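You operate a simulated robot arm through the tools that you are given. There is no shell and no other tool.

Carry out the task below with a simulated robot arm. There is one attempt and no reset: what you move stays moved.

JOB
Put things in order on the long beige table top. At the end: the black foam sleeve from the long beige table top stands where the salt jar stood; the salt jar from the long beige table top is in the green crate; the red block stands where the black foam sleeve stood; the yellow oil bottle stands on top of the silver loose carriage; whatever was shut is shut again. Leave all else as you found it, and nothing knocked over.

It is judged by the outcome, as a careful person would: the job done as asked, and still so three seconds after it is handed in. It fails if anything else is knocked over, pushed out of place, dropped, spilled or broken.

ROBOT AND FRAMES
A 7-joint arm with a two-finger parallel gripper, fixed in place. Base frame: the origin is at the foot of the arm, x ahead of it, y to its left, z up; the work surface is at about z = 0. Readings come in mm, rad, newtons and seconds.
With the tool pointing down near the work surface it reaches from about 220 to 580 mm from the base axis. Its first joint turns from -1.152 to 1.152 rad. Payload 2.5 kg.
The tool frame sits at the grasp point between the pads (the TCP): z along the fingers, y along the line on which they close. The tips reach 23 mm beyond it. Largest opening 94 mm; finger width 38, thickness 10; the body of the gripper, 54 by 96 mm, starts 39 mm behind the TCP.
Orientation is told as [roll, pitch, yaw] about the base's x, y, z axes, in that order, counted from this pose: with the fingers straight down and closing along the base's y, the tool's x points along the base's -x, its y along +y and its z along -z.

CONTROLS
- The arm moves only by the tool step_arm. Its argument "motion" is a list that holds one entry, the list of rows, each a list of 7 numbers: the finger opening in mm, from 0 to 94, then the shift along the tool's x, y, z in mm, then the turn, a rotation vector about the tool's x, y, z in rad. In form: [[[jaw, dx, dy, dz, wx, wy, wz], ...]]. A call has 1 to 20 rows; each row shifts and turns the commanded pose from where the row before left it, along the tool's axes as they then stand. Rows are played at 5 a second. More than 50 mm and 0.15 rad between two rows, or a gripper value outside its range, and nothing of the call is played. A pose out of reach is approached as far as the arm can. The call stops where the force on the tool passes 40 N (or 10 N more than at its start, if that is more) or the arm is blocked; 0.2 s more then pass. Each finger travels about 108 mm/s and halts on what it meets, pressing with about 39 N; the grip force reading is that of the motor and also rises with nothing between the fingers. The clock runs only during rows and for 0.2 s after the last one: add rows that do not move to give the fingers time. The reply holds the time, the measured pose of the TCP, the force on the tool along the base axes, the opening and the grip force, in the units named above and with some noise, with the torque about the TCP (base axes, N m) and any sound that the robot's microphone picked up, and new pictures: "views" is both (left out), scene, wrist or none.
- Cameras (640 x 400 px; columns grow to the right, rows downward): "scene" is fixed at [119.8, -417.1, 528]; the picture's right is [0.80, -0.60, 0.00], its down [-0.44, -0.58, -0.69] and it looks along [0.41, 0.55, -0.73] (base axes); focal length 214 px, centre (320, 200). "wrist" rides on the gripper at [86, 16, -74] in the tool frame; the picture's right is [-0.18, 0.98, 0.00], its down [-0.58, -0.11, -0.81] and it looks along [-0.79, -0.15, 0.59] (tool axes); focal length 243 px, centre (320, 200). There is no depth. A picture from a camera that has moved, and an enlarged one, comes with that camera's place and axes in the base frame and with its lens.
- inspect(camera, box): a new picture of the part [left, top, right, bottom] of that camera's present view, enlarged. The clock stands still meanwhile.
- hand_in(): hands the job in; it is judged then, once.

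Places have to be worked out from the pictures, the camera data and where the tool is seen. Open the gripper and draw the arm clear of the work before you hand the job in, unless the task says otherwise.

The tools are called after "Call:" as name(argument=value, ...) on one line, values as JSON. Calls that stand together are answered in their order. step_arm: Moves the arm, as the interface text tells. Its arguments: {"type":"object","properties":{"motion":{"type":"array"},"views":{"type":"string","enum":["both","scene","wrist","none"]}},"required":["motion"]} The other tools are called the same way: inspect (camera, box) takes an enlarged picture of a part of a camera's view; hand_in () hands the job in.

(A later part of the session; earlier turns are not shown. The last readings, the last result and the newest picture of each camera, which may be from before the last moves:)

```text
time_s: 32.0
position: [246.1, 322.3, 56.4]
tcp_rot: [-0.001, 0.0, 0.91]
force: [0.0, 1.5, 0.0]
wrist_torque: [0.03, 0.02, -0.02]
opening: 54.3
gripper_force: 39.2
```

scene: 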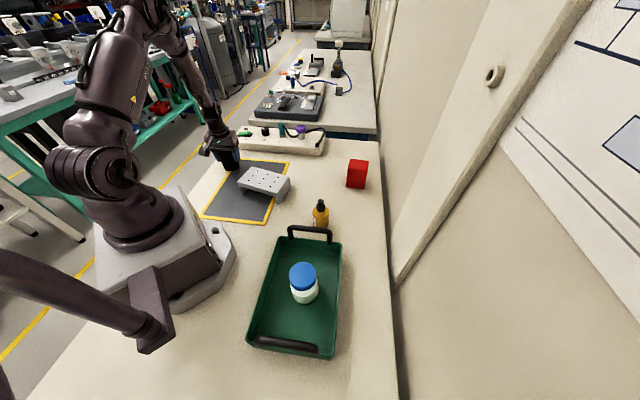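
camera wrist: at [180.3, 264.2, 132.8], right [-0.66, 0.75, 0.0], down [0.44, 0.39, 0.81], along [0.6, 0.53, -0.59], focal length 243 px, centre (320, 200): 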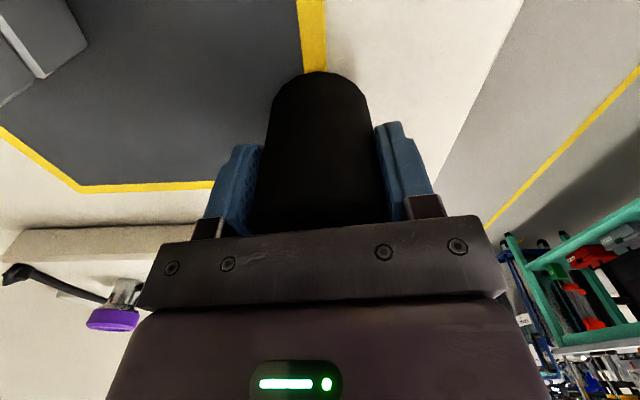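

Just at touch now. I'll lower half a millimetre more, then open and look before rising.

Call:
step_arm(motion=[[[52, 0, 0, 0.4, 0, 0, 0], [60, 0, 0, 0, 0, 0, 0], [75, 0, 0, 0, 0, 0, 0], [80, 0, 0, 0, 0, 0, 0], [80, 0, 0, 0, 0, 0, 0]]])

Call:
inspect(camera="scene", box=[205, 130, 265, 190])

Call:
inspect(camera="wrist", box=[160, 0, 480, 200])

```text
time_s: 33.2
position: [246.4, 323.1, 56.4]
tcp_rot: [0.002, -0.001, 0.909]
force: [-0.3, 0.2, -0.5]
wrist_torque: [0.04, -0.02, 0.02]
opening: 80.2
gripper_force: 0.0
camera wrist: at [181.4, 264.0, 129.9], right [-0.66, 0.75, 0.0], down [0.44, 0.39, 0.81], along [0.6, 0.53, -0.59], focal length 243 px, centre (320, 200)
```

scene: 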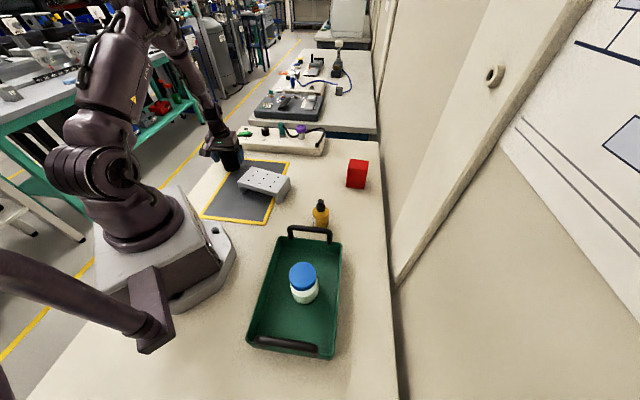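
wrist: 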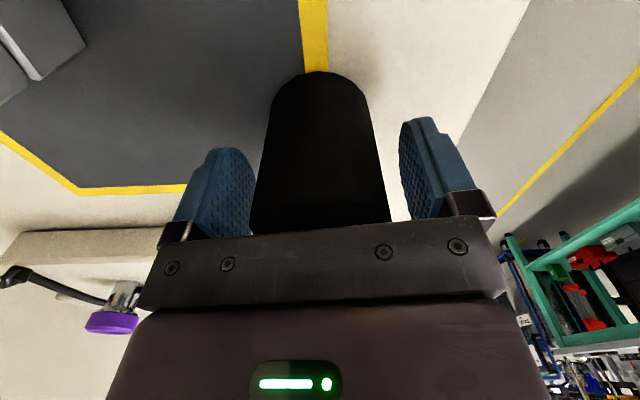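

```text
6.67 times, centred on (235, 160) of scene
camera zoom: at [119.8, -417.1, 528.0], right [0.8, -0.6, 0.0], down [-0.44, -0.58, -0.69], along [0.41, 0.55, -0.73], focal length 1430 px, centre (887, 467)
```

zoom: 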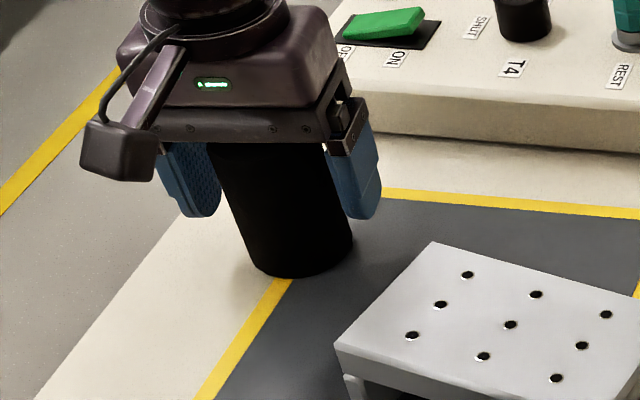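

```text
2.00 times, centred on (320, 100) of wrist
camera zoom: at [181.4, 264.0, 129.9], right [-0.66, 0.75, 0.0], down [0.44, 0.39, 0.81], along [0.6, 0.53, -0.59], focal length 485 px, centre (320, 400)
```

zoom: 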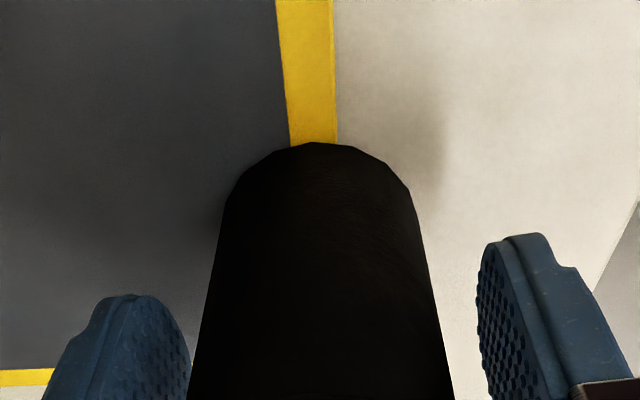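

The sleeve stands upright on the jar's old spot. I'll rise straight up and swing over towards the red block for a look.

Call:
step_arm(motion=[[[80, 0, 0, -15, 0, 0, 0], [90, 0, 0, -45, 0, 0, 0], [94, 0, 0, -45, 0, 0, 0], [94, 0, 0, -45, 0, 0, 0], [94, 0, 0, -45, 0, 0, 0], [94, 2.89, -48.1, 0, 0, 0, 0.12], [94, 2.89, -48.1, 0, 0, 0, 0.12], [94, 2.89, -48.1, 0, 0, 0, 0.12], [94, 2.89, -48.1, 0, 0, 0, 0.12], [94, 2.89, -48.1, 0, 0, 0, 0.12], [94, 2.89, -48.1, 0, 0, 0, 0.12], [94, 2.89, -48.1, 0, 0, 0, 0.12], [94, 2.89, -48.1, 0, 0, 0, 0.12], [94, 0, 0, 0, 0, 0, 0]]])

Call:
inspect(camera="wrist", box=[160, 0, 480, 200])

Call:
inspect(camera="scene", box=[210, 130, 310, 230])

```text
time_s: 36.2
position: [401.7, -18.6, 253.9]
tcp_rot: [0.001, 0.001, -0.052]
force: [0.3, -0.4, -0.8]
wrist_torque: [0.01, -0.03, -0.02]
opening: 94.1
gripper_force: 0.1
camera wrist: at [316.9, 1.8, 327.8], right [0.23, 0.97, 0.0], down [0.57, -0.14, 0.81], along [0.78, -0.19, -0.59], focal length 243 px, centre (320, 200)
```

scene: 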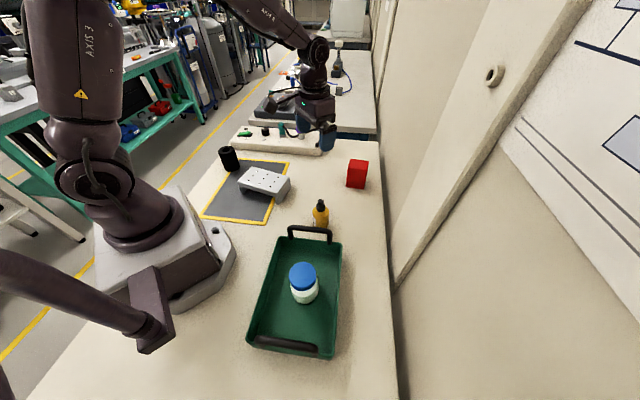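
wrist: 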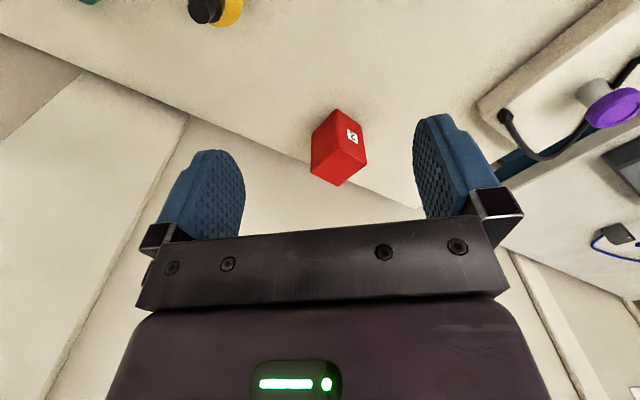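

```text
2.00 times, centred on (320, 100) of wrist
camera zoom: at [316.9, 1.8, 327.8], right [0.23, 0.97, 0.0], down [0.57, -0.14, 0.81], along [0.78, -0.19, -0.59], focal length 485 px, centre (320, 400)
```

zoom: 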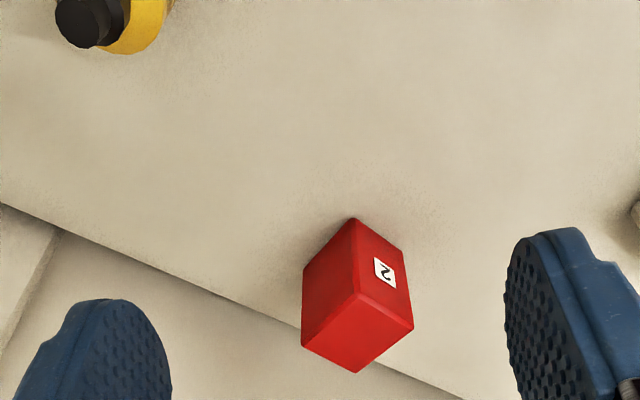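

```text
4.00 times, centred on (260, 180) of scene
camera zoom: at [119.8, -417.1, 528.0], right [0.8, -0.6, 0.0], down [-0.44, -0.58, -0.69], along [0.41, 0.55, -0.73], focal length 858 px, centre (560, 280)
```

zoom: 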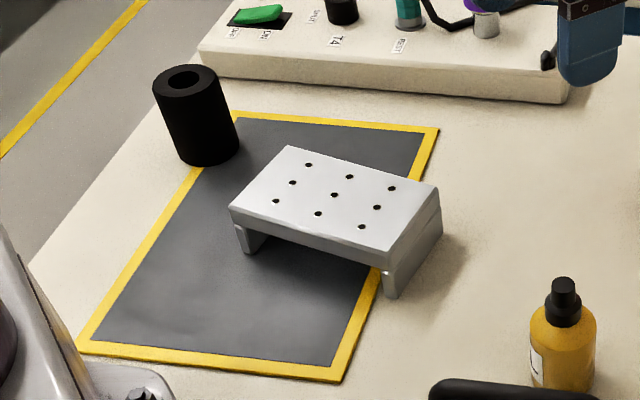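

The block appears to be about 56×56×86 mm, centred near (569, -29) and turned about 36°. I'll rotate the wrist to match its faces and move above it at z≈150.

Call:
step_arm(motion=[[[94, 0, 0, 0, 0, 0, -0.1366], [94, 0, 0, 0, 0, 0, -0.1366], [94, 0, 0, 0, 0, 0, -0.1366], [94, 0, 0, 0, 0, 0, -0.1366], [94, 0, 0, 0, 0, 0, -0.1366], [94, -25.6, -21.9, 20, 0, 0, 0], [94, -25.6, -21.9, 20, 0, 0, 0], [94, -25.6, -21.9, 20, 0, 0, 0], [94, -25.6, -21.9, 20, 0, 0, 0], [94, -25.6, -21.9, 20, 0, 0, 0], [94, 0, 0, 0, 0, 0, 0]]])

Call:
inspect(camera="wrist", box=[160, 0, 480, 200])

Call:
inspect(camera="scene", box=[300, 100, 420, 200])

```text
time_s: 38.6
position: [568.2, -28.0, 151.6]
tcp_rot: [-0.001, 0.0, 0.633]
force: [0.0, -0.3, 0.7]
wrist_torque: [0.02, -0.02, 0.02]
opening: 94.2
gripper_force: 0.0
camera wrist: at [489.2, -66.3, 224.9], right [-0.43, 0.9, 0.0], down [0.53, 0.26, 0.81], along [0.73, 0.35, -0.59], focal length 243 px, centre (320, 200)
```

scene: 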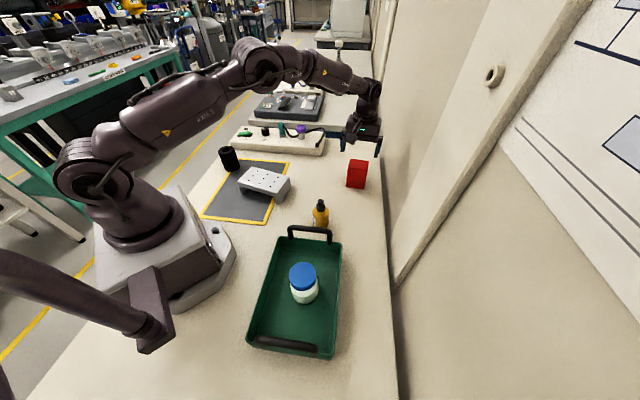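
wrist: 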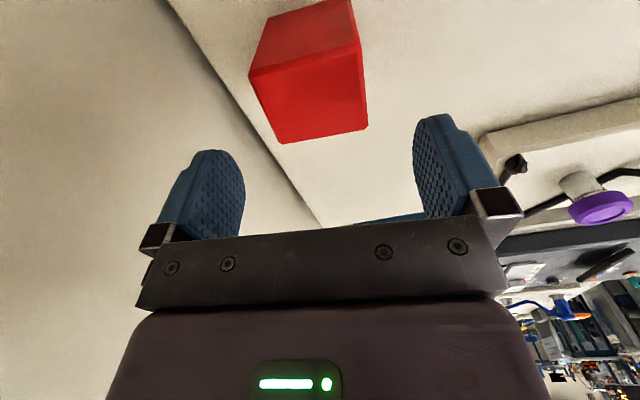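

```text
2.00 times, centred on (320, 100) of wrist
camera zoom: at [489.2, -66.3, 224.9], right [-0.43, 0.9, 0.0], down [0.53, 0.26, 0.81], along [0.73, 0.35, -0.59], focal length 485 px, centre (320, 400)
```

zoom: 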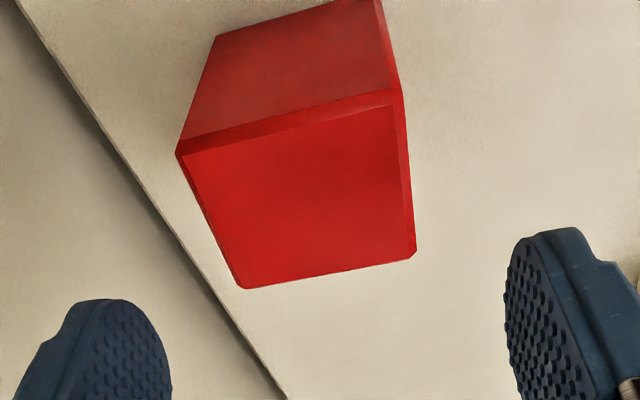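

```text
4.00 times, centred on (360, 150) of scene
camera zoom: at [119.8, -417.1, 528.0], right [0.8, -0.6, 0.0], down [-0.44, -0.58, -0.69], along [0.41, 0.55, -0.73], focal length 858 px, centre (160, 400)
```

zoom: 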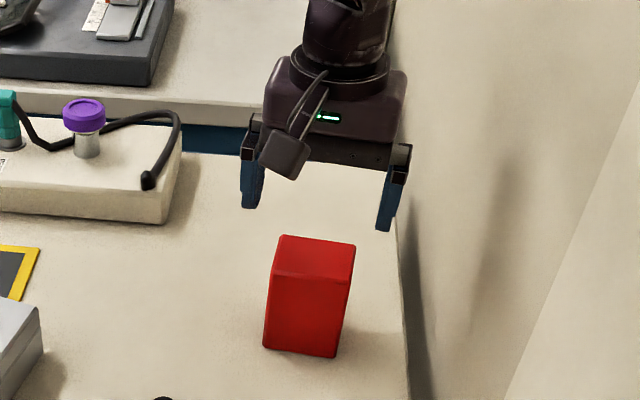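

The top face shows the block is turned about 39.6° with its centre near (570, -31), and its top is around z≈88. I'll fine-adjust yaw and position, then descend to z≈58 around it.

Call:
step_arm(motion=[[[94, 0.9, -2.9, 0, 0, 0, -0.059], [94, 0, 0, 0, 0, 0, 0], [94, 0, 0, 31, 0, 0, 0], [94, 0, 0, 31, 0, 0, 0], [94, 0, 0, 31, 0, 0, 0], [94, 0, 0, 0, 0, 0, 0]]])

Call:
inspect(camera="wrist", box=[160, 0, 480, 200])

Call:
inspect(camera="scene", box=[300, 100, 420, 200])

```text
time_s: 40.0
position: [570.4, -29.5, 57.7]
tcp_rot: [-0.001, 0.001, 0.691]
force: [0.3, -0.2, -0.4]
wrist_torque: [-0.02, 0.0, -0.04]
opening: 93.9
gripper_force: 0.1
camera wrist: at [493.6, -73.1, 131.2], right [-0.49, 0.87, 0.0], down [0.52, 0.29, 0.81], along [0.71, 0.39, -0.59], focal length 243 px, centre (320, 200)
```

scene: 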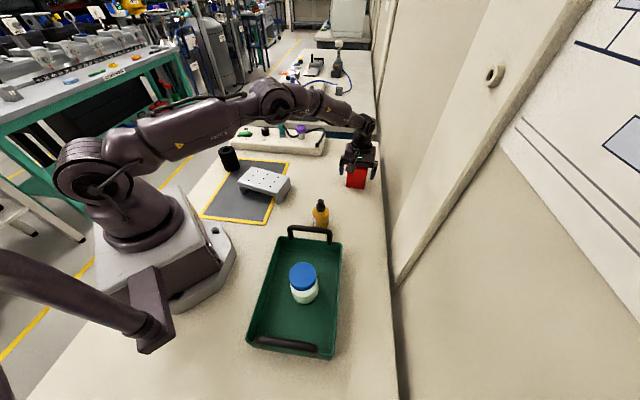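
wrist: 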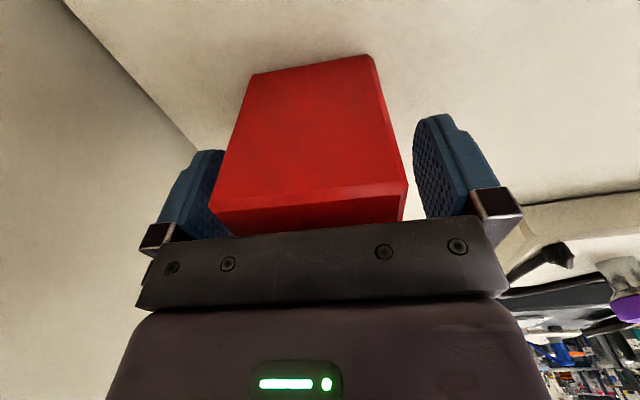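

```text
2.00 times, centred on (320, 100) of wrist
camera zoom: at [493.6, -73.1, 131.2], right [-0.49, 0.87, 0.0], down [0.52, 0.29, 0.81], along [0.71, 0.39, -0.59], focal length 485 px, centre (320, 400)
```

zoom: 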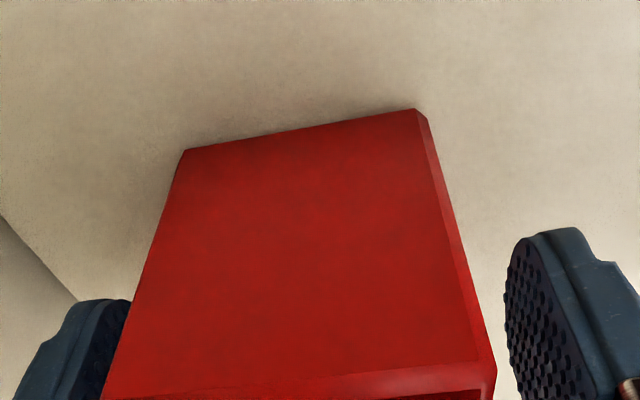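

```text
4.00 times, centred on (360, 150) of scene
camera zoom: at [119.8, -417.1, 528.0], right [0.8, -0.6, 0.0], down [-0.44, -0.58, -0.69], along [0.41, 0.55, -0.73], focal length 858 px, centre (160, 400)
```

zoom: 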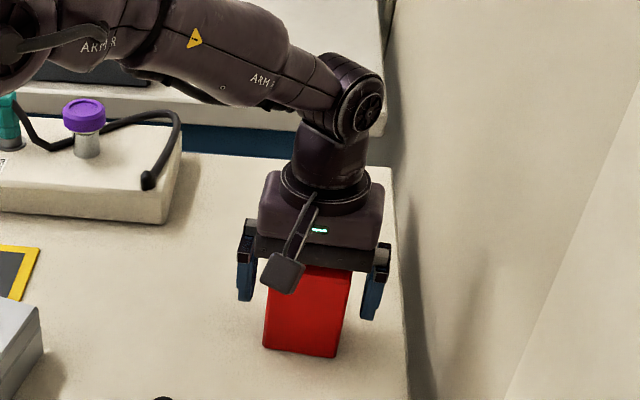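

The block is aligned and centred between the fingers. I'll close on it.

Call:
step_arm(motion=[[[75, 0, 0, 0, 0, 0, 0], [50, 0, 0, 0, 0, 0, 0], [50, 0, 0, 0, 0, 0, 0], [50, 0, 0, 0, 0, 0, 0]]], views="wrist")

```text
time_s: 41.0
position: [569.2, -29.9, 57.4]
tcp_rot: [0.0, -0.001, 0.691]
force: [0.9, -0.2, -0.7]
wrist_torque: [0.12, -0.05, -0.01]
opening: 65.6
gripper_force: 38.7
camera wrist: at [493.5, -73.1, 131.4], right [-0.48, 0.87, 0.0], down [0.52, 0.29, 0.81], along [0.71, 0.39, -0.59], focal length 243 px, centre (320, 200)
```

wrist: 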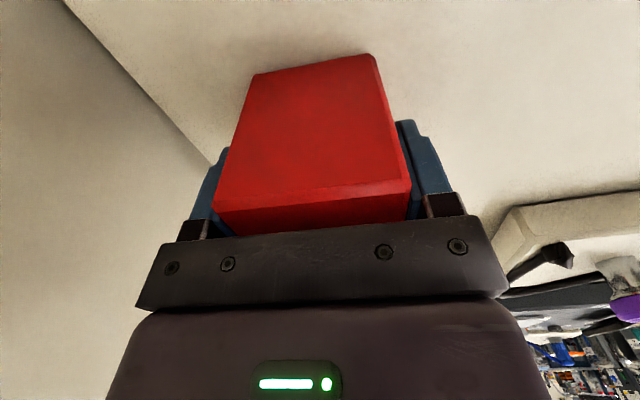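

Gripped at 65.6 mm. I'll lift 110 mm, translate to above the sleeve's old spot (528, 124), and hold there.

Call:
step_arm(motion=[[[50, 0, 0, -8, 0, 0, 0], [50, 0, 0, -30, 0, 0, 0], [50, 0, 0, -40, 0, 0, 0], [50, 0, 0, -32, 0, 0, 0], [50, -16.7, 36.5, 0, 0, 0, 0], [50, -16.7, 36.5, 0, 0, 0, 0], [50, -16.7, 36.5, 0, 0, 0, 0], [50, -16.7, 36.5, 0, 0, 0, 0], [50, 0, 0, 0, 0, 0, 0]]])

```text
time_s: 43.0
position: [527.1, 125.5, 168.3]
tcp_rot: [-0.001, 0.001, 0.69]
force: [-0.1, -0.2, -2.5]
wrist_torque: [0.03, 0.01, 0.0]
opening: 65.5
gripper_force: 39.2
camera wrist: at [450.5, 82.4, 241.9], right [-0.48, 0.87, 0.0], down [0.52, 0.29, 0.81], along [0.71, 0.39, -0.59], focal length 243 px, centre (320, 200)
```

scene: 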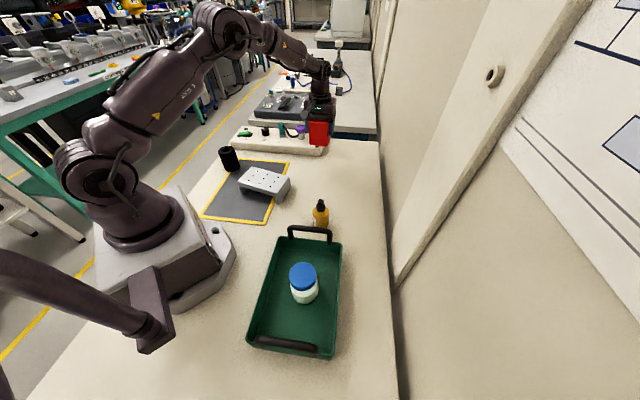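
wrist: 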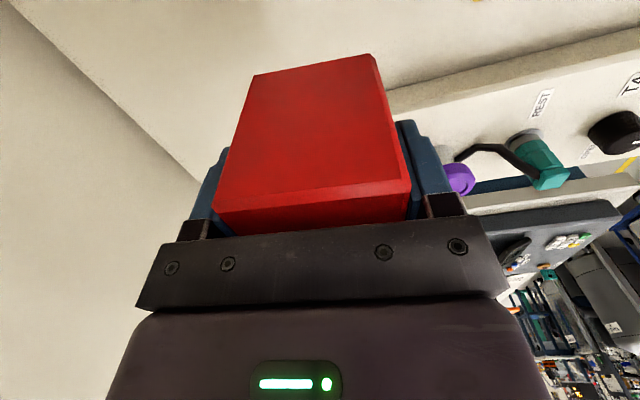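

The block is above the target and holding steady. I'll lower it to about 7 mm above the surface and check.

Call:
step_arm(motion=[[[50, 0, 0, 35, 0, 0, 0], [50, 0, 0, 35, 0, 0, 0], [50, 0, 0, 20, 0, 0, 0], [50, 0, 0, 13, 0, 0, 0], [50, 0, 0, 0, 0, 0, 0]]])

Call:
inspect(camera="scene", box=[270, 100, 390, 200])

```text
time_s: 44.2
position: [528.7, 126.1, 65.3]
tcp_rot: [0.001, 0.0, 0.692]
force: [-0.4, 0.4, -2.3]
wrist_torque: [0.02, 0.04, -0.02]
opening: 65.8
gripper_force: 39.2
camera wrist: at [451.9, 82.8, 138.5], right [-0.49, 0.87, 0.0], down [0.52, 0.29, 0.81], along [0.71, 0.39, -0.59], focal length 243 px, centre (320, 200)
```

scene: 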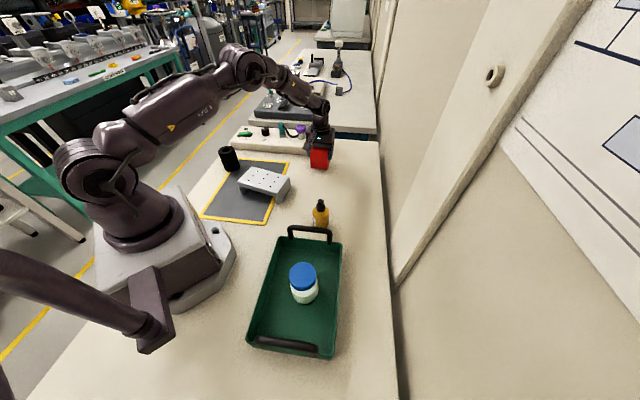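
wrist: 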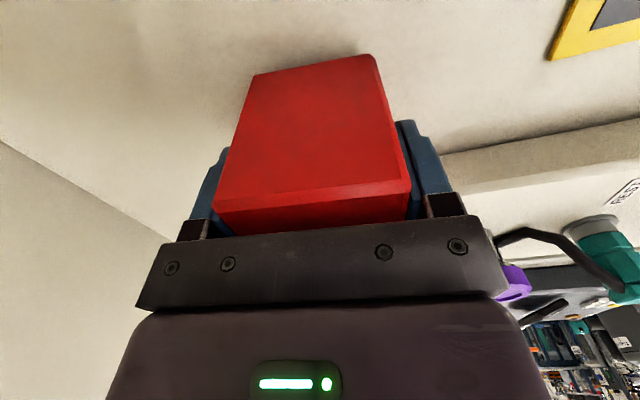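

```text
4.00 times, centred on (330, 150) of scene
camera zoom: at [119.8, -417.1, 528.0], right [0.8, -0.6, 0.0], down [-0.44, -0.58, -0.69], along [0.41, 0.55, -0.73], focal length 858 px, centre (280, 400)
```

zoom: 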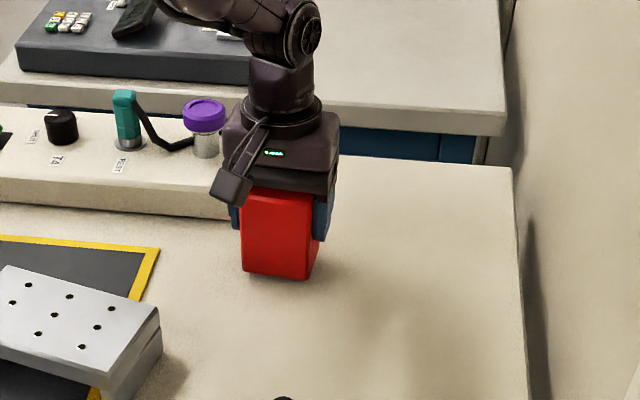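

The block lines up with the sleeve's old footprint. I'll lower gently, first 5 mm and then millimetre steps.

Call:
step_arm(motion=[[[50, 0, 0, 3, 0, 0, 0], [50, 0, 0, 2.5, 0, 0, 0], [50, 0, 0, 0, 0, 0, 0]]], views="none")

```text
time_s: 45.0
position: [528.8, 124.5, 60.6]
tcp_rot: [0.002, 0.001, 0.691]
force: [0.8, -0.6, -2.2]
wrist_torque: [0.0, 0.0, 0.01]
opening: 65.9
gripper_force: 39.6
```

No contact yet; I'll take another 1.5 mm step.

Call:
step_arm(motion=[[[50, 0, 0, 1.5, 0, 0, 0], [50, 0, 0, 0, 0, 0, 0]]], views="none")

```text
time_s: 45.6
position: [527.8, 125.6, 57.7]
tcp_rot: [0.001, 0.001, 0.692]
force: [-0.3, 0.6, -1.8]
wrist_torque: [-0.02, 0.0, 0.03]
opening: 65.7
gripper_force: 38.8
```

Still only the weight showing (about 2 N); I'll take one more small step.

Call:
step_arm(motion=[[[50, 0, 0, 1, 0, 0, 0], [50, 0, 0, 0, 0, 0, 0]]], views="none")

```text
time_s: 46.2
position: [527.6, 124.3, 57.8]
tcp_rot: [-0.001, -0.001, 0.692]
force: [-3.1, -0.8, 6.4]
wrist_torque: [0.03, 0.31, 0.04]
opening: 65.9
gripper_force: 38.5
```

Contact (+6 N). I'll open the fingers and rise straight up.

Call:
step_arm(motion=[[[50, 0, 0, -0.3, 0, 0, 0], [72, 0, 0, 0, 0, 0, 0], [88, 0, 0, 0, 0, 0, 0], [90, 0, 0, 0, 0, 0, 0], [90, 0, 0, -15, 0, 0, 0], [90, 0, 0, -35, 0, 0, 0], [90, 0, 0, -45, 0, 0, 0], [90, 0, 0, -45, 0, 0, 0], [90, 0, 0, -45, 0, 0, 0], [90, 0, 0, 0, 0, 0, 0]]])

Call:
inspect(camera="scene", box=[220, 110, 380, 240])

```text
time_s: 48.4
position: [528.3, 120.9, 243.3]
tcp_rot: [-0.001, 0.001, 0.691]
force: [0.8, -0.7, 0.1]
wrist_torque: [0.01, 0.03, 0.01]
opening: 90.1
gripper_force: 0.1
camera wrist: at [451.7, 77.8, 316.8], right [-0.49, 0.87, 0.0], down [0.52, 0.29, 0.81], along [0.7, 0.39, -0.59], focal length 243 px, centre (320, 200)
```

scene: 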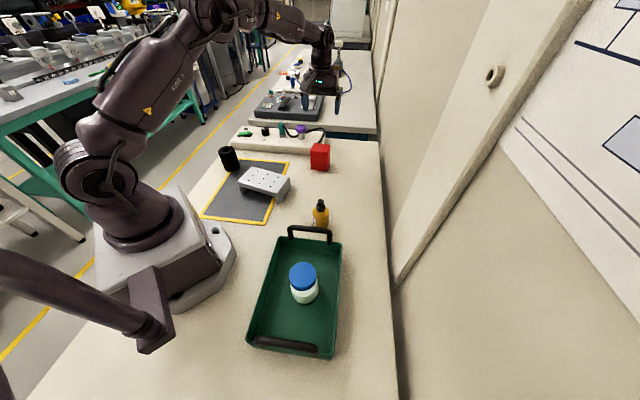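
wrist: 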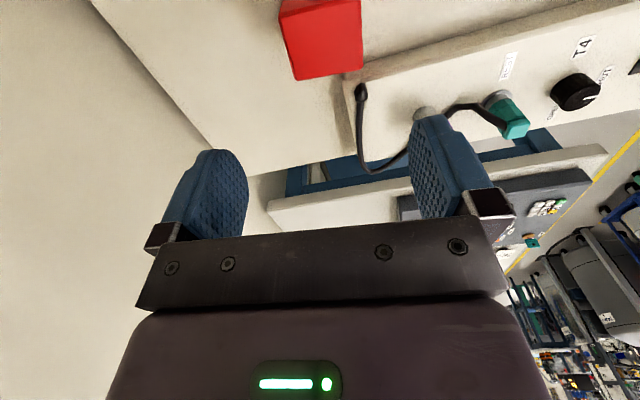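

```text
3.08 times, centred on (300, 175) of scene
camera zoom: at [119.8, -417.1, 528.0], right [0.8, -0.6, 0.0], down [-0.44, -0.58, -0.69], along [0.41, 0.55, -0.73], focal length 660 px, centre (382, 277)
```

zoom: 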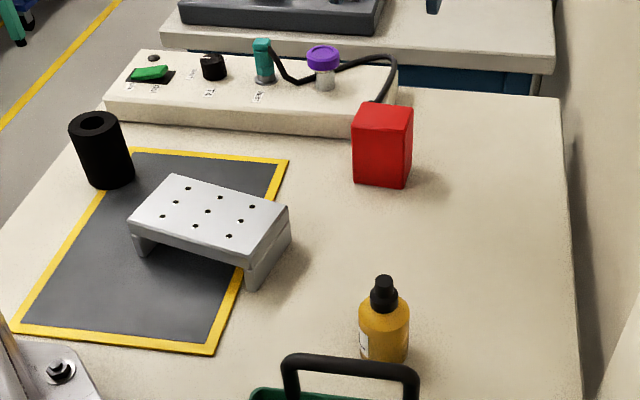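

The block stands upright where the sleeve was. Next is the oil bottle: I'll rotate the wrist to yaw≈0.2 and move to a viewpoint about 60 mm short of it.

Call:
step_arm(motion=[[[90, 0, 0, 0, 0, 0, 0.1227], [90, 0, 0, 0, 0, 0, 0.1227], [90, 0, 0, 0, 0, 0, 0.1227], [90, 0, 0, 0, 0, 0, 0.1227], [90, 38.9, -26.7, 0, 0, 0, 0], [90, 38.9, -26.7, 0, 0, 0, 0], [90, 38.9, -26.7, 0, 0, 0, 0], [90, 38.9, -26.7, 0, 0, 0, 0], [90, 38.9, -26.7, 0, 0, 0, 0], [90, 38.9, -26.7, 0, 0, 0, 0], [90, 38.9, -26.7, 0, 0, 0, 0], [94, 0, 0, 0, 0, 0, 0]]])

Call:
inspect(camera="wrist", box=[160, 0, 480, 200])

```text
time_s: 51.0
position: [296.5, -115.1, 242.0]
tcp_rot: [0.0, 0.0, 0.2]
force: [0.2, 0.0, 0.3]
wrist_torque: [0.02, 0.01, -0.03]
opening: 93.8
gripper_force: 0.0
camera wrist: at [210.9, -116.2, 316.6], right [-0.02, 1.0, 0.0], down [0.59, 0.01, 0.81], along [0.81, 0.01, -0.59], focal length 243 px, centre (320, 200)
```

scene: 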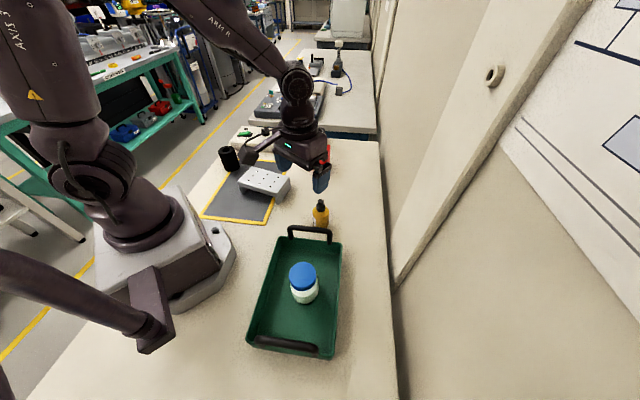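
wrist: 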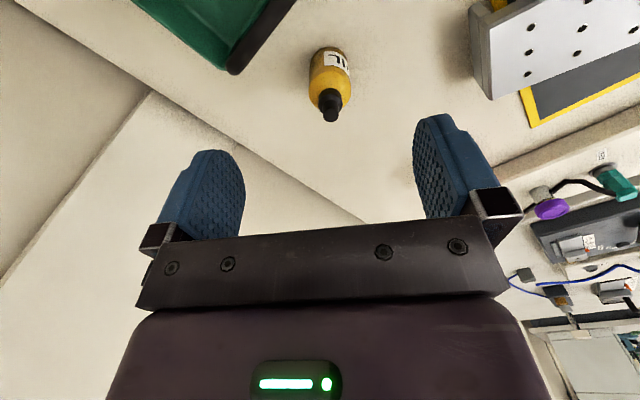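

```text
2.00 times, centred on (320, 100) of wrist
camera zoom: at [210.9, -116.2, 316.6], right [-0.02, 1.0, 0.0], down [0.59, 0.01, 0.81], along [0.81, 0.01, -0.59], focal length 485 px, centre (320, 400)
```

zoom: 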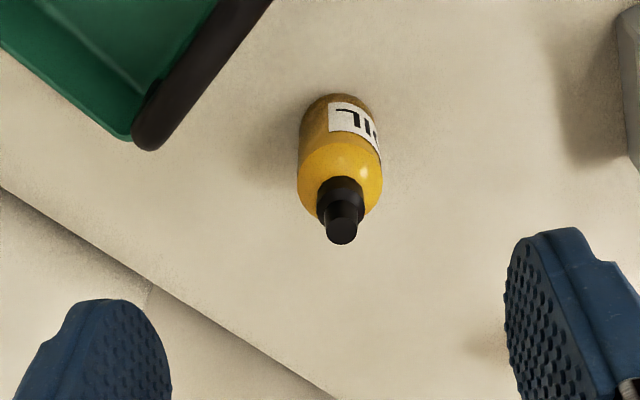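

The bottle stands near (358, -102), about 48 mm across and 102 mm tall to its nozzle. I'll move above it at z≈150 and check.

Call:
step_arm(motion=[[[90, -20.5, -0.3, 30.5, 0, 0, 0], [90, -20.5, -0.3, 30.5, 0, 0, 0], [90, -20.5, -0.3, 30.5, 0, 0, 0], [90, 0, 0, 0, 0, 0, 0]]])

Call:
inspect(camera="wrist", box=[160, 0, 480, 200])

Call:
inspect(camera="scene", box=[260, 140, 380, 240])

```text
time_s: 52.0
position: [360.8, -101.8, 149.9]
tcp_rot: [0.0, 0.0, 0.2]
force: [-0.1, 0.5, 0.0]
wrist_torque: [0.0, -0.02, -0.01]
opening: 89.7
gripper_force: 0.1
camera wrist: at [273.5, -103.5, 223.7], right [-0.02, 1.0, 0.0], down [0.59, 0.01, 0.81], along [0.81, 0.01, -0.59], focal length 243 px, centre (320, 200)
```

scene: 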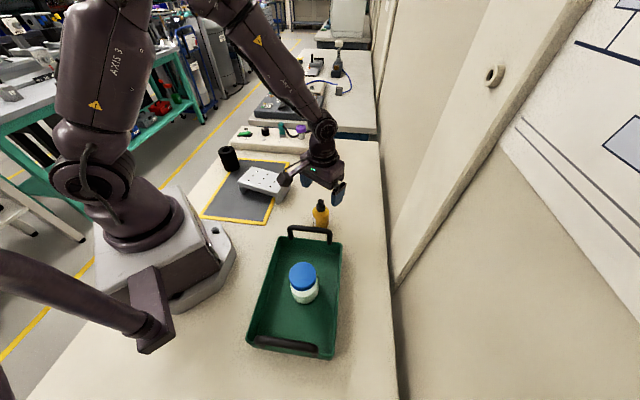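
wrist: 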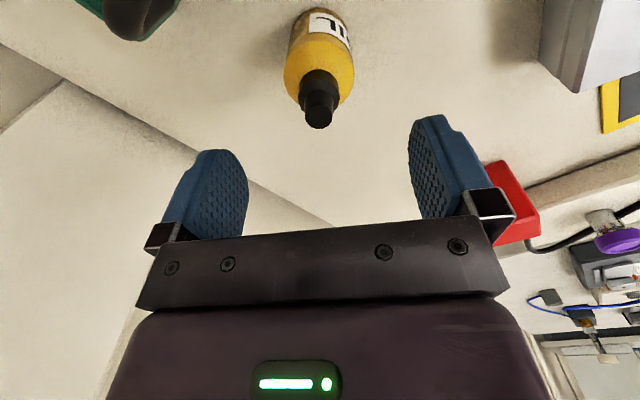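

```text
2.00 times, centred on (320, 100) of wrist
camera zoom: at [273.5, -103.5, 223.7], right [-0.02, 1.0, 0.0], down [0.59, 0.01, 0.81], along [0.81, 0.01, -0.59], focal length 485 px, centre (320, 400)
```

zoom: 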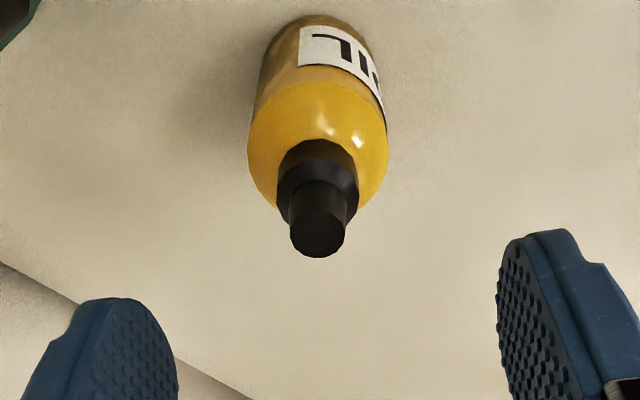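

```text
4.00 times, centred on (320, 190) of scene
camera zoom: at [119.8, -417.1, 528.0], right [0.8, -0.6, 0.0], down [-0.44, -0.58, -0.69], along [0.41, 0.55, -0.73], focal length 858 px, centre (320, 240)
```

zoom: 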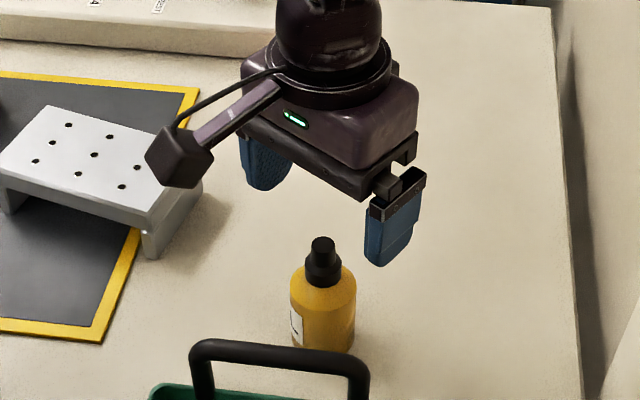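

The bottle is centred. I'll descend to z≈66 with jaws at 80, the palm just clear of the nozzle.

Call:
step_arm(motion=[[[80, 1.5, 0, 30, 0, 0, 0], [80, 0, 0, 30, 0, 0, 0], [80, 0, 0, 20, 0, 0, 0], [80, 0, 0, 0, 0, 0, 0]]])

Call:
inspect(camera="scene", box=[260, 140, 380, 240])

Call:
inspect(camera="wrist", box=[160, 0, 480, 200])

```text
time_s: 53.0
position: [358.0, -101.9, 70.9]
tcp_rot: [0.001, 0.0, 0.2]
force: [0.5, -0.4, -0.6]
wrist_torque: [-0.02, -0.04, 0.01]
opening: 79.9
gripper_force: 0.1
camera wrist: at [271.3, -103.6, 145.0], right [-0.02, 1.0, 0.0], down [0.59, 0.01, 0.81], along [0.81, 0.01, -0.59], focal length 243 px, centre (320, 200)
```

scene: 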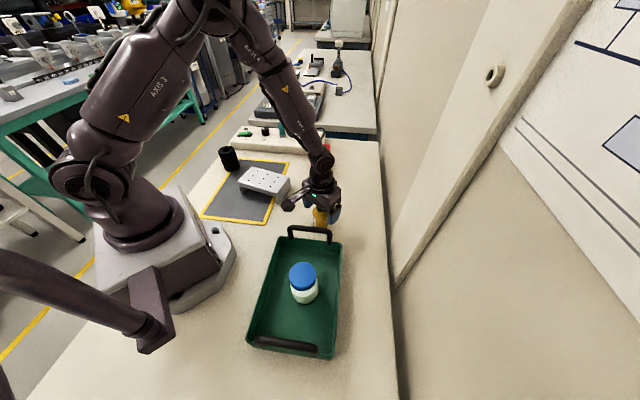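
wrist: 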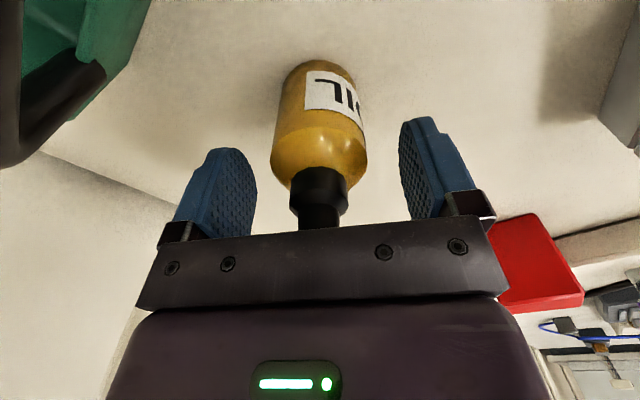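

```text
4.00 times, centred on (320, 190) of scene
camera zoom: at [119.8, -417.1, 528.0], right [0.8, -0.6, 0.0], down [-0.44, -0.58, -0.69], along [0.41, 0.55, -0.73], focal length 858 px, centre (320, 240)
```

zoom: 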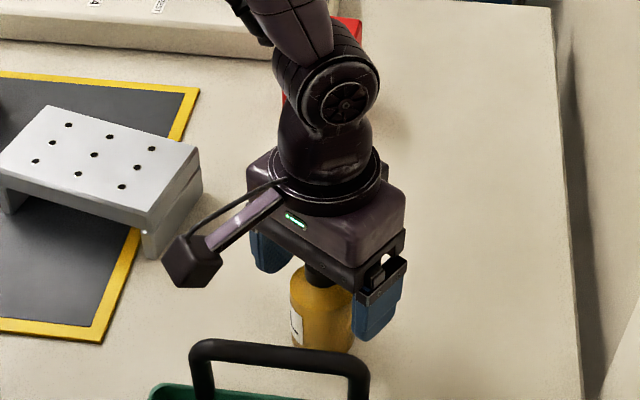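

```text
2.00 times, centred on (320, 100) of wrist
camera zoom: at [271.3, -103.6, 145.0], right [-0.02, 1.0, 0.0], down [0.59, 0.01, 0.81], along [0.81, 0.01, -0.59], focal length 485 px, centre (320, 400)
```

zoom: 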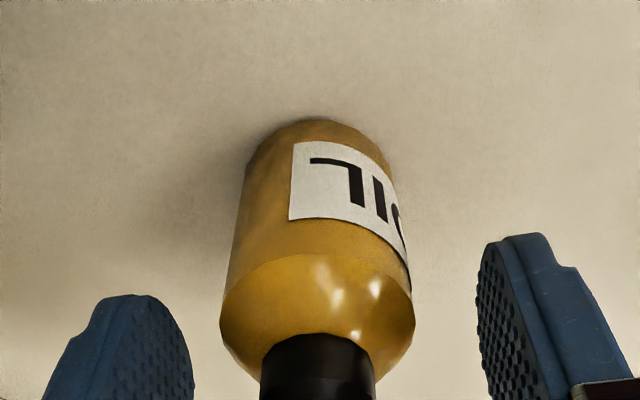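

I'm at z≈71 and the body's straight side ends near z≈50, so I want to be as low as the nozzle allows. I'll go down 6 mm more in small steps, watching the force.

Call:
step_arm(motion=[[[80, 0, 0, 2, 0, 0, 0], [80, 0, 0, 2, 0, 0, 0], [80, 0, 0, 2, 0, 0, 0], [80, 0, 0, 0, 0, 0, 0]]])

Call:
inspect(camera="scene", box=[295, 170, 355, 230])

Call:
inspect(camera="wrist", box=[160, 40, 480, 240])

```text
time_s: 54.0
position: [358.4, -101.8, 64.9]
tcp_rot: [-0.001, 0.001, 0.201]
force: [-0.1, 0.1, -0.4]
wrist_torque: [-0.01, 0.01, 0.0]
opening: 79.8
gripper_force: 0.1
camera wrist: at [270.8, -103.4, 138.9], right [-0.02, 1.0, 0.0], down [0.59, 0.01, 0.81], along [0.81, 0.01, -0.59], focal length 243 px, centre (320, 200)
```

scene: 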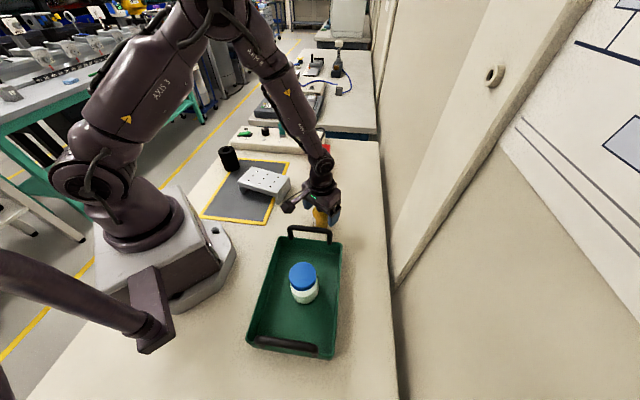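
wrist: 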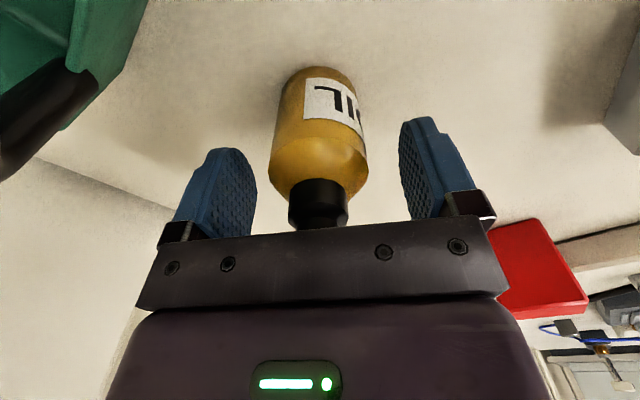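

```text
6.67 times, centred on (325, 200) of scene
camera zoom: at [119.8, -417.1, 528.0], right [0.8, -0.6, 0.0], down [-0.44, -0.58, -0.69], along [0.41, 0.55, -0.73], focal length 1430 px, centre (287, 200)
```

zoom: 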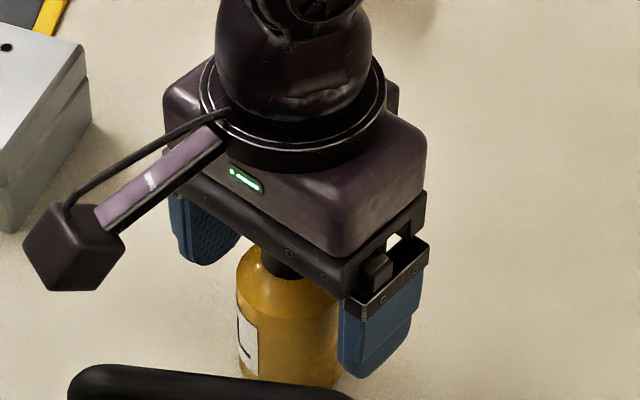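

```text
2.00 times, centred on (320, 140) of wrist
camera zoom: at [270.8, -103.4, 138.9], right [-0.02, 1.0, 0.0], down [0.59, 0.01, 0.81], along [0.81, 0.01, -0.59], focal length 485 px, centre (320, 320)
```

zoom: 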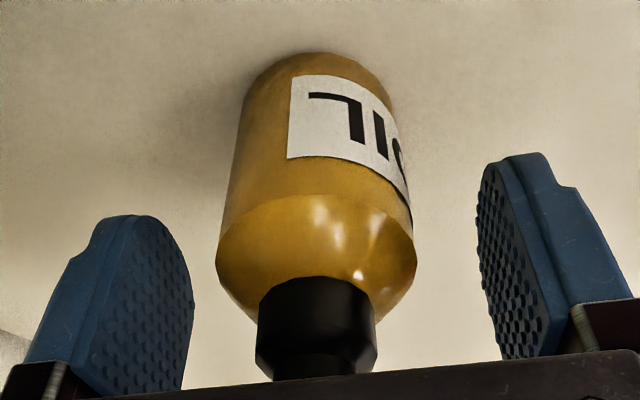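

No force from the nozzle, and the finger pads overlap the body below the shoulder. I'll close the gripper now.

Call:
step_arm(motion=[[[60, 0, 0, 0, 0, 0, 0], [38, 0, 0, 0, 0, 0, 0], [38, 0, 0, 0, 0, 0, 0], [38, 0, 0, 0, 0, 0, 0]]], views="wrist")

Call:
inspect(camera="wrist", box=[160, 40, 480, 240])

```text
time_s: 55.0
position: [357.8, -101.4, 64.4]
tcp_rot: [0.0, 0.0, 0.201]
force: [0.3, 0.3, 2.3]
wrist_torque: [0.04, -0.01, -0.01]
opening: 46.9
gripper_force: 39.3
camera wrist: at [270.7, -103.3, 139.0], right [-0.02, 1.0, 0.0], down [0.59, 0.01, 0.81], along [0.81, 0.01, -0.59], focal length 243 px, centre (320, 200)
```

wrist: 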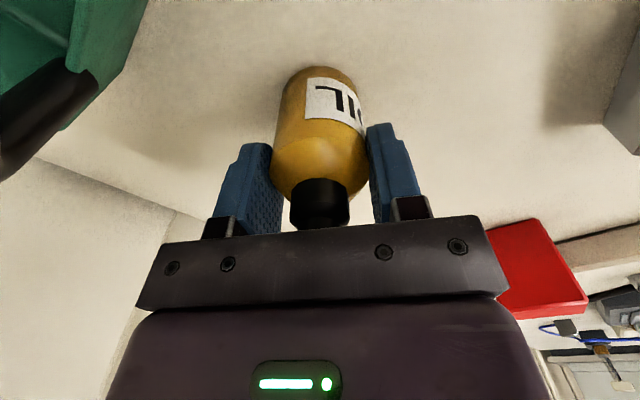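

```text
2.00 times, centred on (320, 140) of wrist
camera zoom: at [270.7, -103.3, 139.0], right [-0.02, 1.0, 0.0], down [0.59, 0.01, 0.81], along [0.81, 0.01, -0.59], focal length 485 px, centre (320, 320)
```

zoom: 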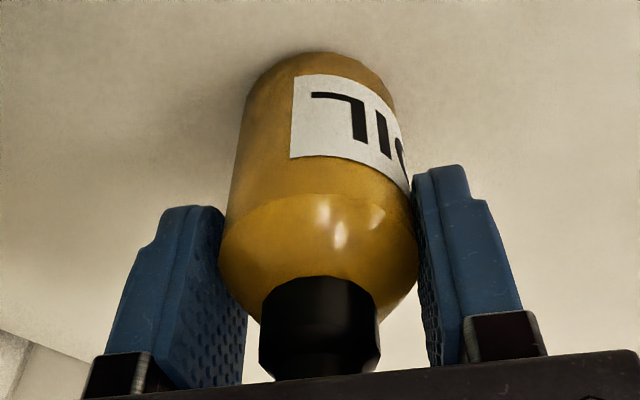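

Grip at 46.9 mm with full force. I'll lift 15 mm gently and check that the bottle follows without slipping.

Call:
step_arm(motion=[[[38, 0, 0, -4, 0, 0, 0], [38, 0, 0, -5, 0, 0, 0], [38, 0, 0, -6, 0, 0, 0], [38, 0, 0, 0, 0, 0, 0], [38, 0, 0, 0, 0, 0, 0]]])

Call:
inspect(camera="wrist", box=[160, 40, 480, 240])

Call:
inspect(camera="scene", box=[260, 140, 380, 240])

```text
time_s: 56.2
position: [357.5, -102.0, 79.9]
tcp_rot: [-0.001, 0.001, 0.2]
force: [0.4, 0.6, -1.6]
wrist_torque: [-0.01, 0.02, -0.03]
opening: 46.6
gripper_force: 39.2
camera wrist: at [270.9, -103.5, 153.4], right [-0.02, 1.0, 0.0], down [0.59, 0.01, 0.81], along [0.81, 0.01, -0.59], focal length 243 px, centre (320, 200)
```

scene: 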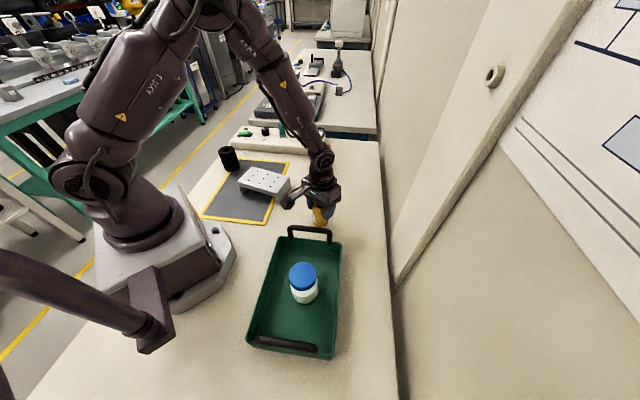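
wrist: 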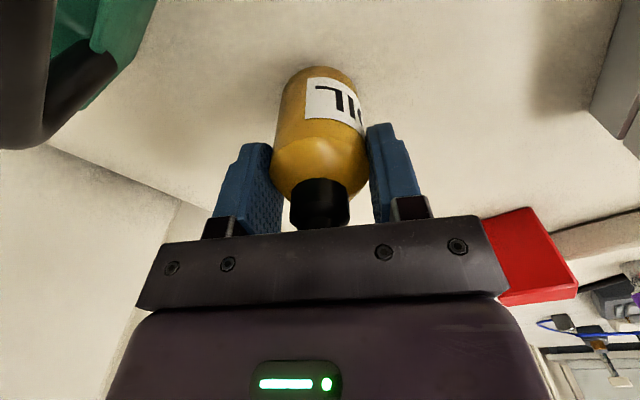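

```text
2.00 times, centred on (320, 140) of wrist
camera zoom: at [270.9, -103.5, 153.4], right [-0.02, 1.0, 0.0], down [0.59, 0.01, 0.81], along [0.81, 0.01, -0.59], focal length 485 px, centre (320, 320)
```

zoom: 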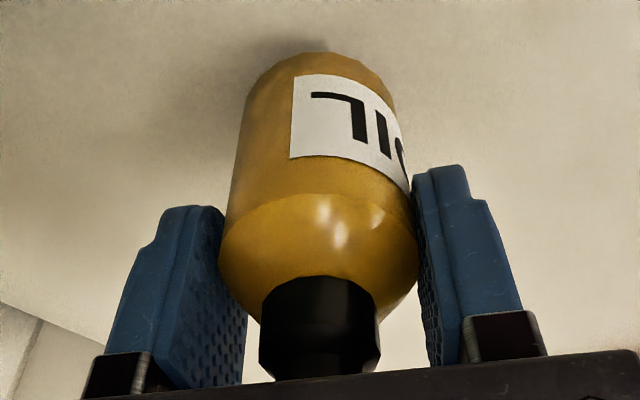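

```text
4.00 times, centred on (320, 190) of scene
camera zoom: at [119.8, -417.1, 528.0], right [0.8, -0.6, 0.0], down [-0.44, -0.58, -0.69], along [0.41, 0.55, -0.73], focal length 858 px, centre (320, 240)
```

zoom: 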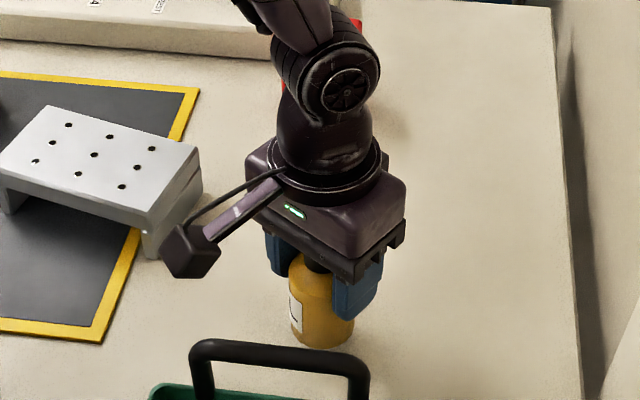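

The bottle came up cleanly. I'll lift to z≈220 and swing round to above the silver carriage, estimated at (295, 131).

Call:
step_arm(motion=[[[38, 0, 0, -25, 0, 0, 0], [38, 0, 0, -35, 0, 0, 0], [38, 0, 0, -40, 0, 0, 0], [38, 0, 0, -40, 0, 0, 0], [38, -17.56, 39.36, 0, 0, 0, -0.116], [38, -17.56, 39.36, 0, 0, 0, -0.116], [38, -17.56, 39.36, 0, 0, 0, -0.116], [38, -17.56, 39.36, 0, 0, 0, -0.116], [38, -17.56, 39.36, 0, 0, 0, -0.116], [38, -17.56, 39.36, 0, 0, 0, -0.116], [38, 21.8, 11.3, 0, 0, 0, 0], [38, 21.8, 11.3, 0, 0, 0, 0], [38, 0, 0, 0, 0, 0, 0]]])

Call:
inspect(camera="wrist", box=[160, 0, 480, 200])

Call:
inspect(camera="scene", box=[200, 120, 320, 240])

```text
time_s: 59.0
position: [293.9, 130.0, 219.9]
tcp_rot: [0.0, 0.001, 0.896]
force: [1.0, 0.2, -1.1]
wrist_torque: [0.02, 0.01, -0.02]
opening: 46.8
gripper_force: 38.5
camera wrist: at [228.3, 72.2, 293.7], right [-0.65, 0.76, 0.0], down [0.45, 0.39, 0.81], along [0.61, 0.53, -0.59], focal length 243 px, centre (320, 200)
```

scene: 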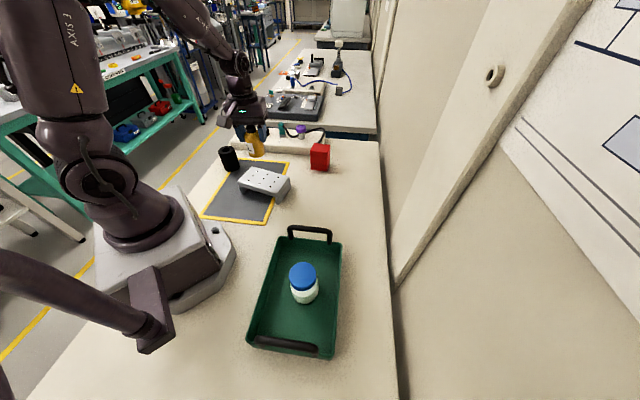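
wrist: 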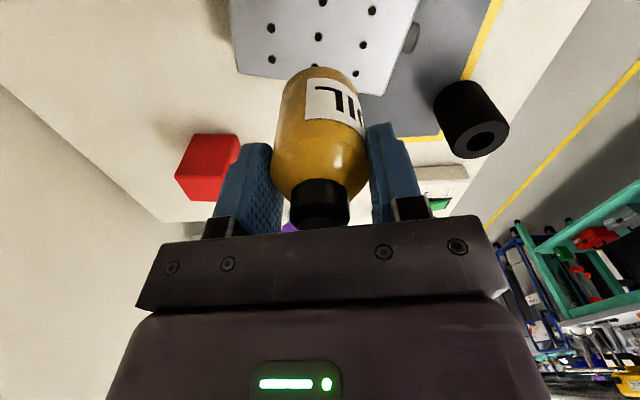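

```text
2.00 times, centred on (320, 100) of wrist
camera zoom: at [228.3, 72.2, 293.7], right [-0.65, 0.76, 0.0], down [0.45, 0.39, 0.81], along [0.61, 0.53, -0.59], focal length 485 px, centre (320, 400)
```

zoom: 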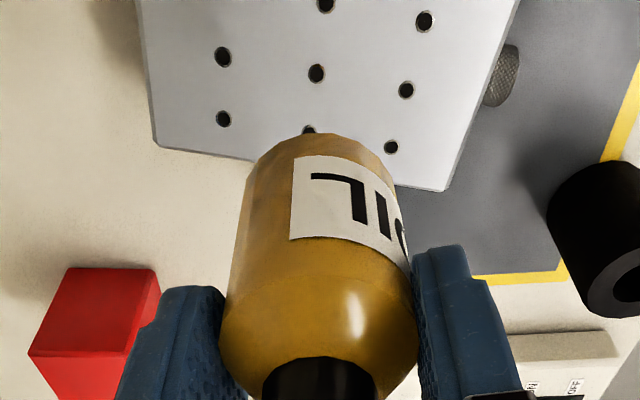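

```text
3.33 times, centred on (260, 180) of scene
camera zoom: at [119.8, -417.1, 528.0], right [0.8, -0.6, 0.0], down [-0.44, -0.58, -0.69], along [0.41, 0.55, -0.73], focal length 715 px, centre (520, 267)
```

zoom: 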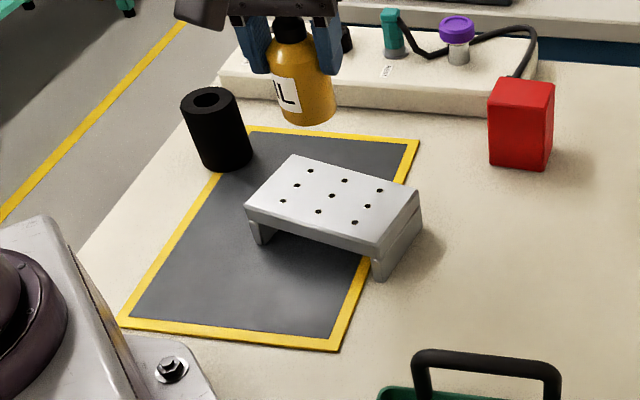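

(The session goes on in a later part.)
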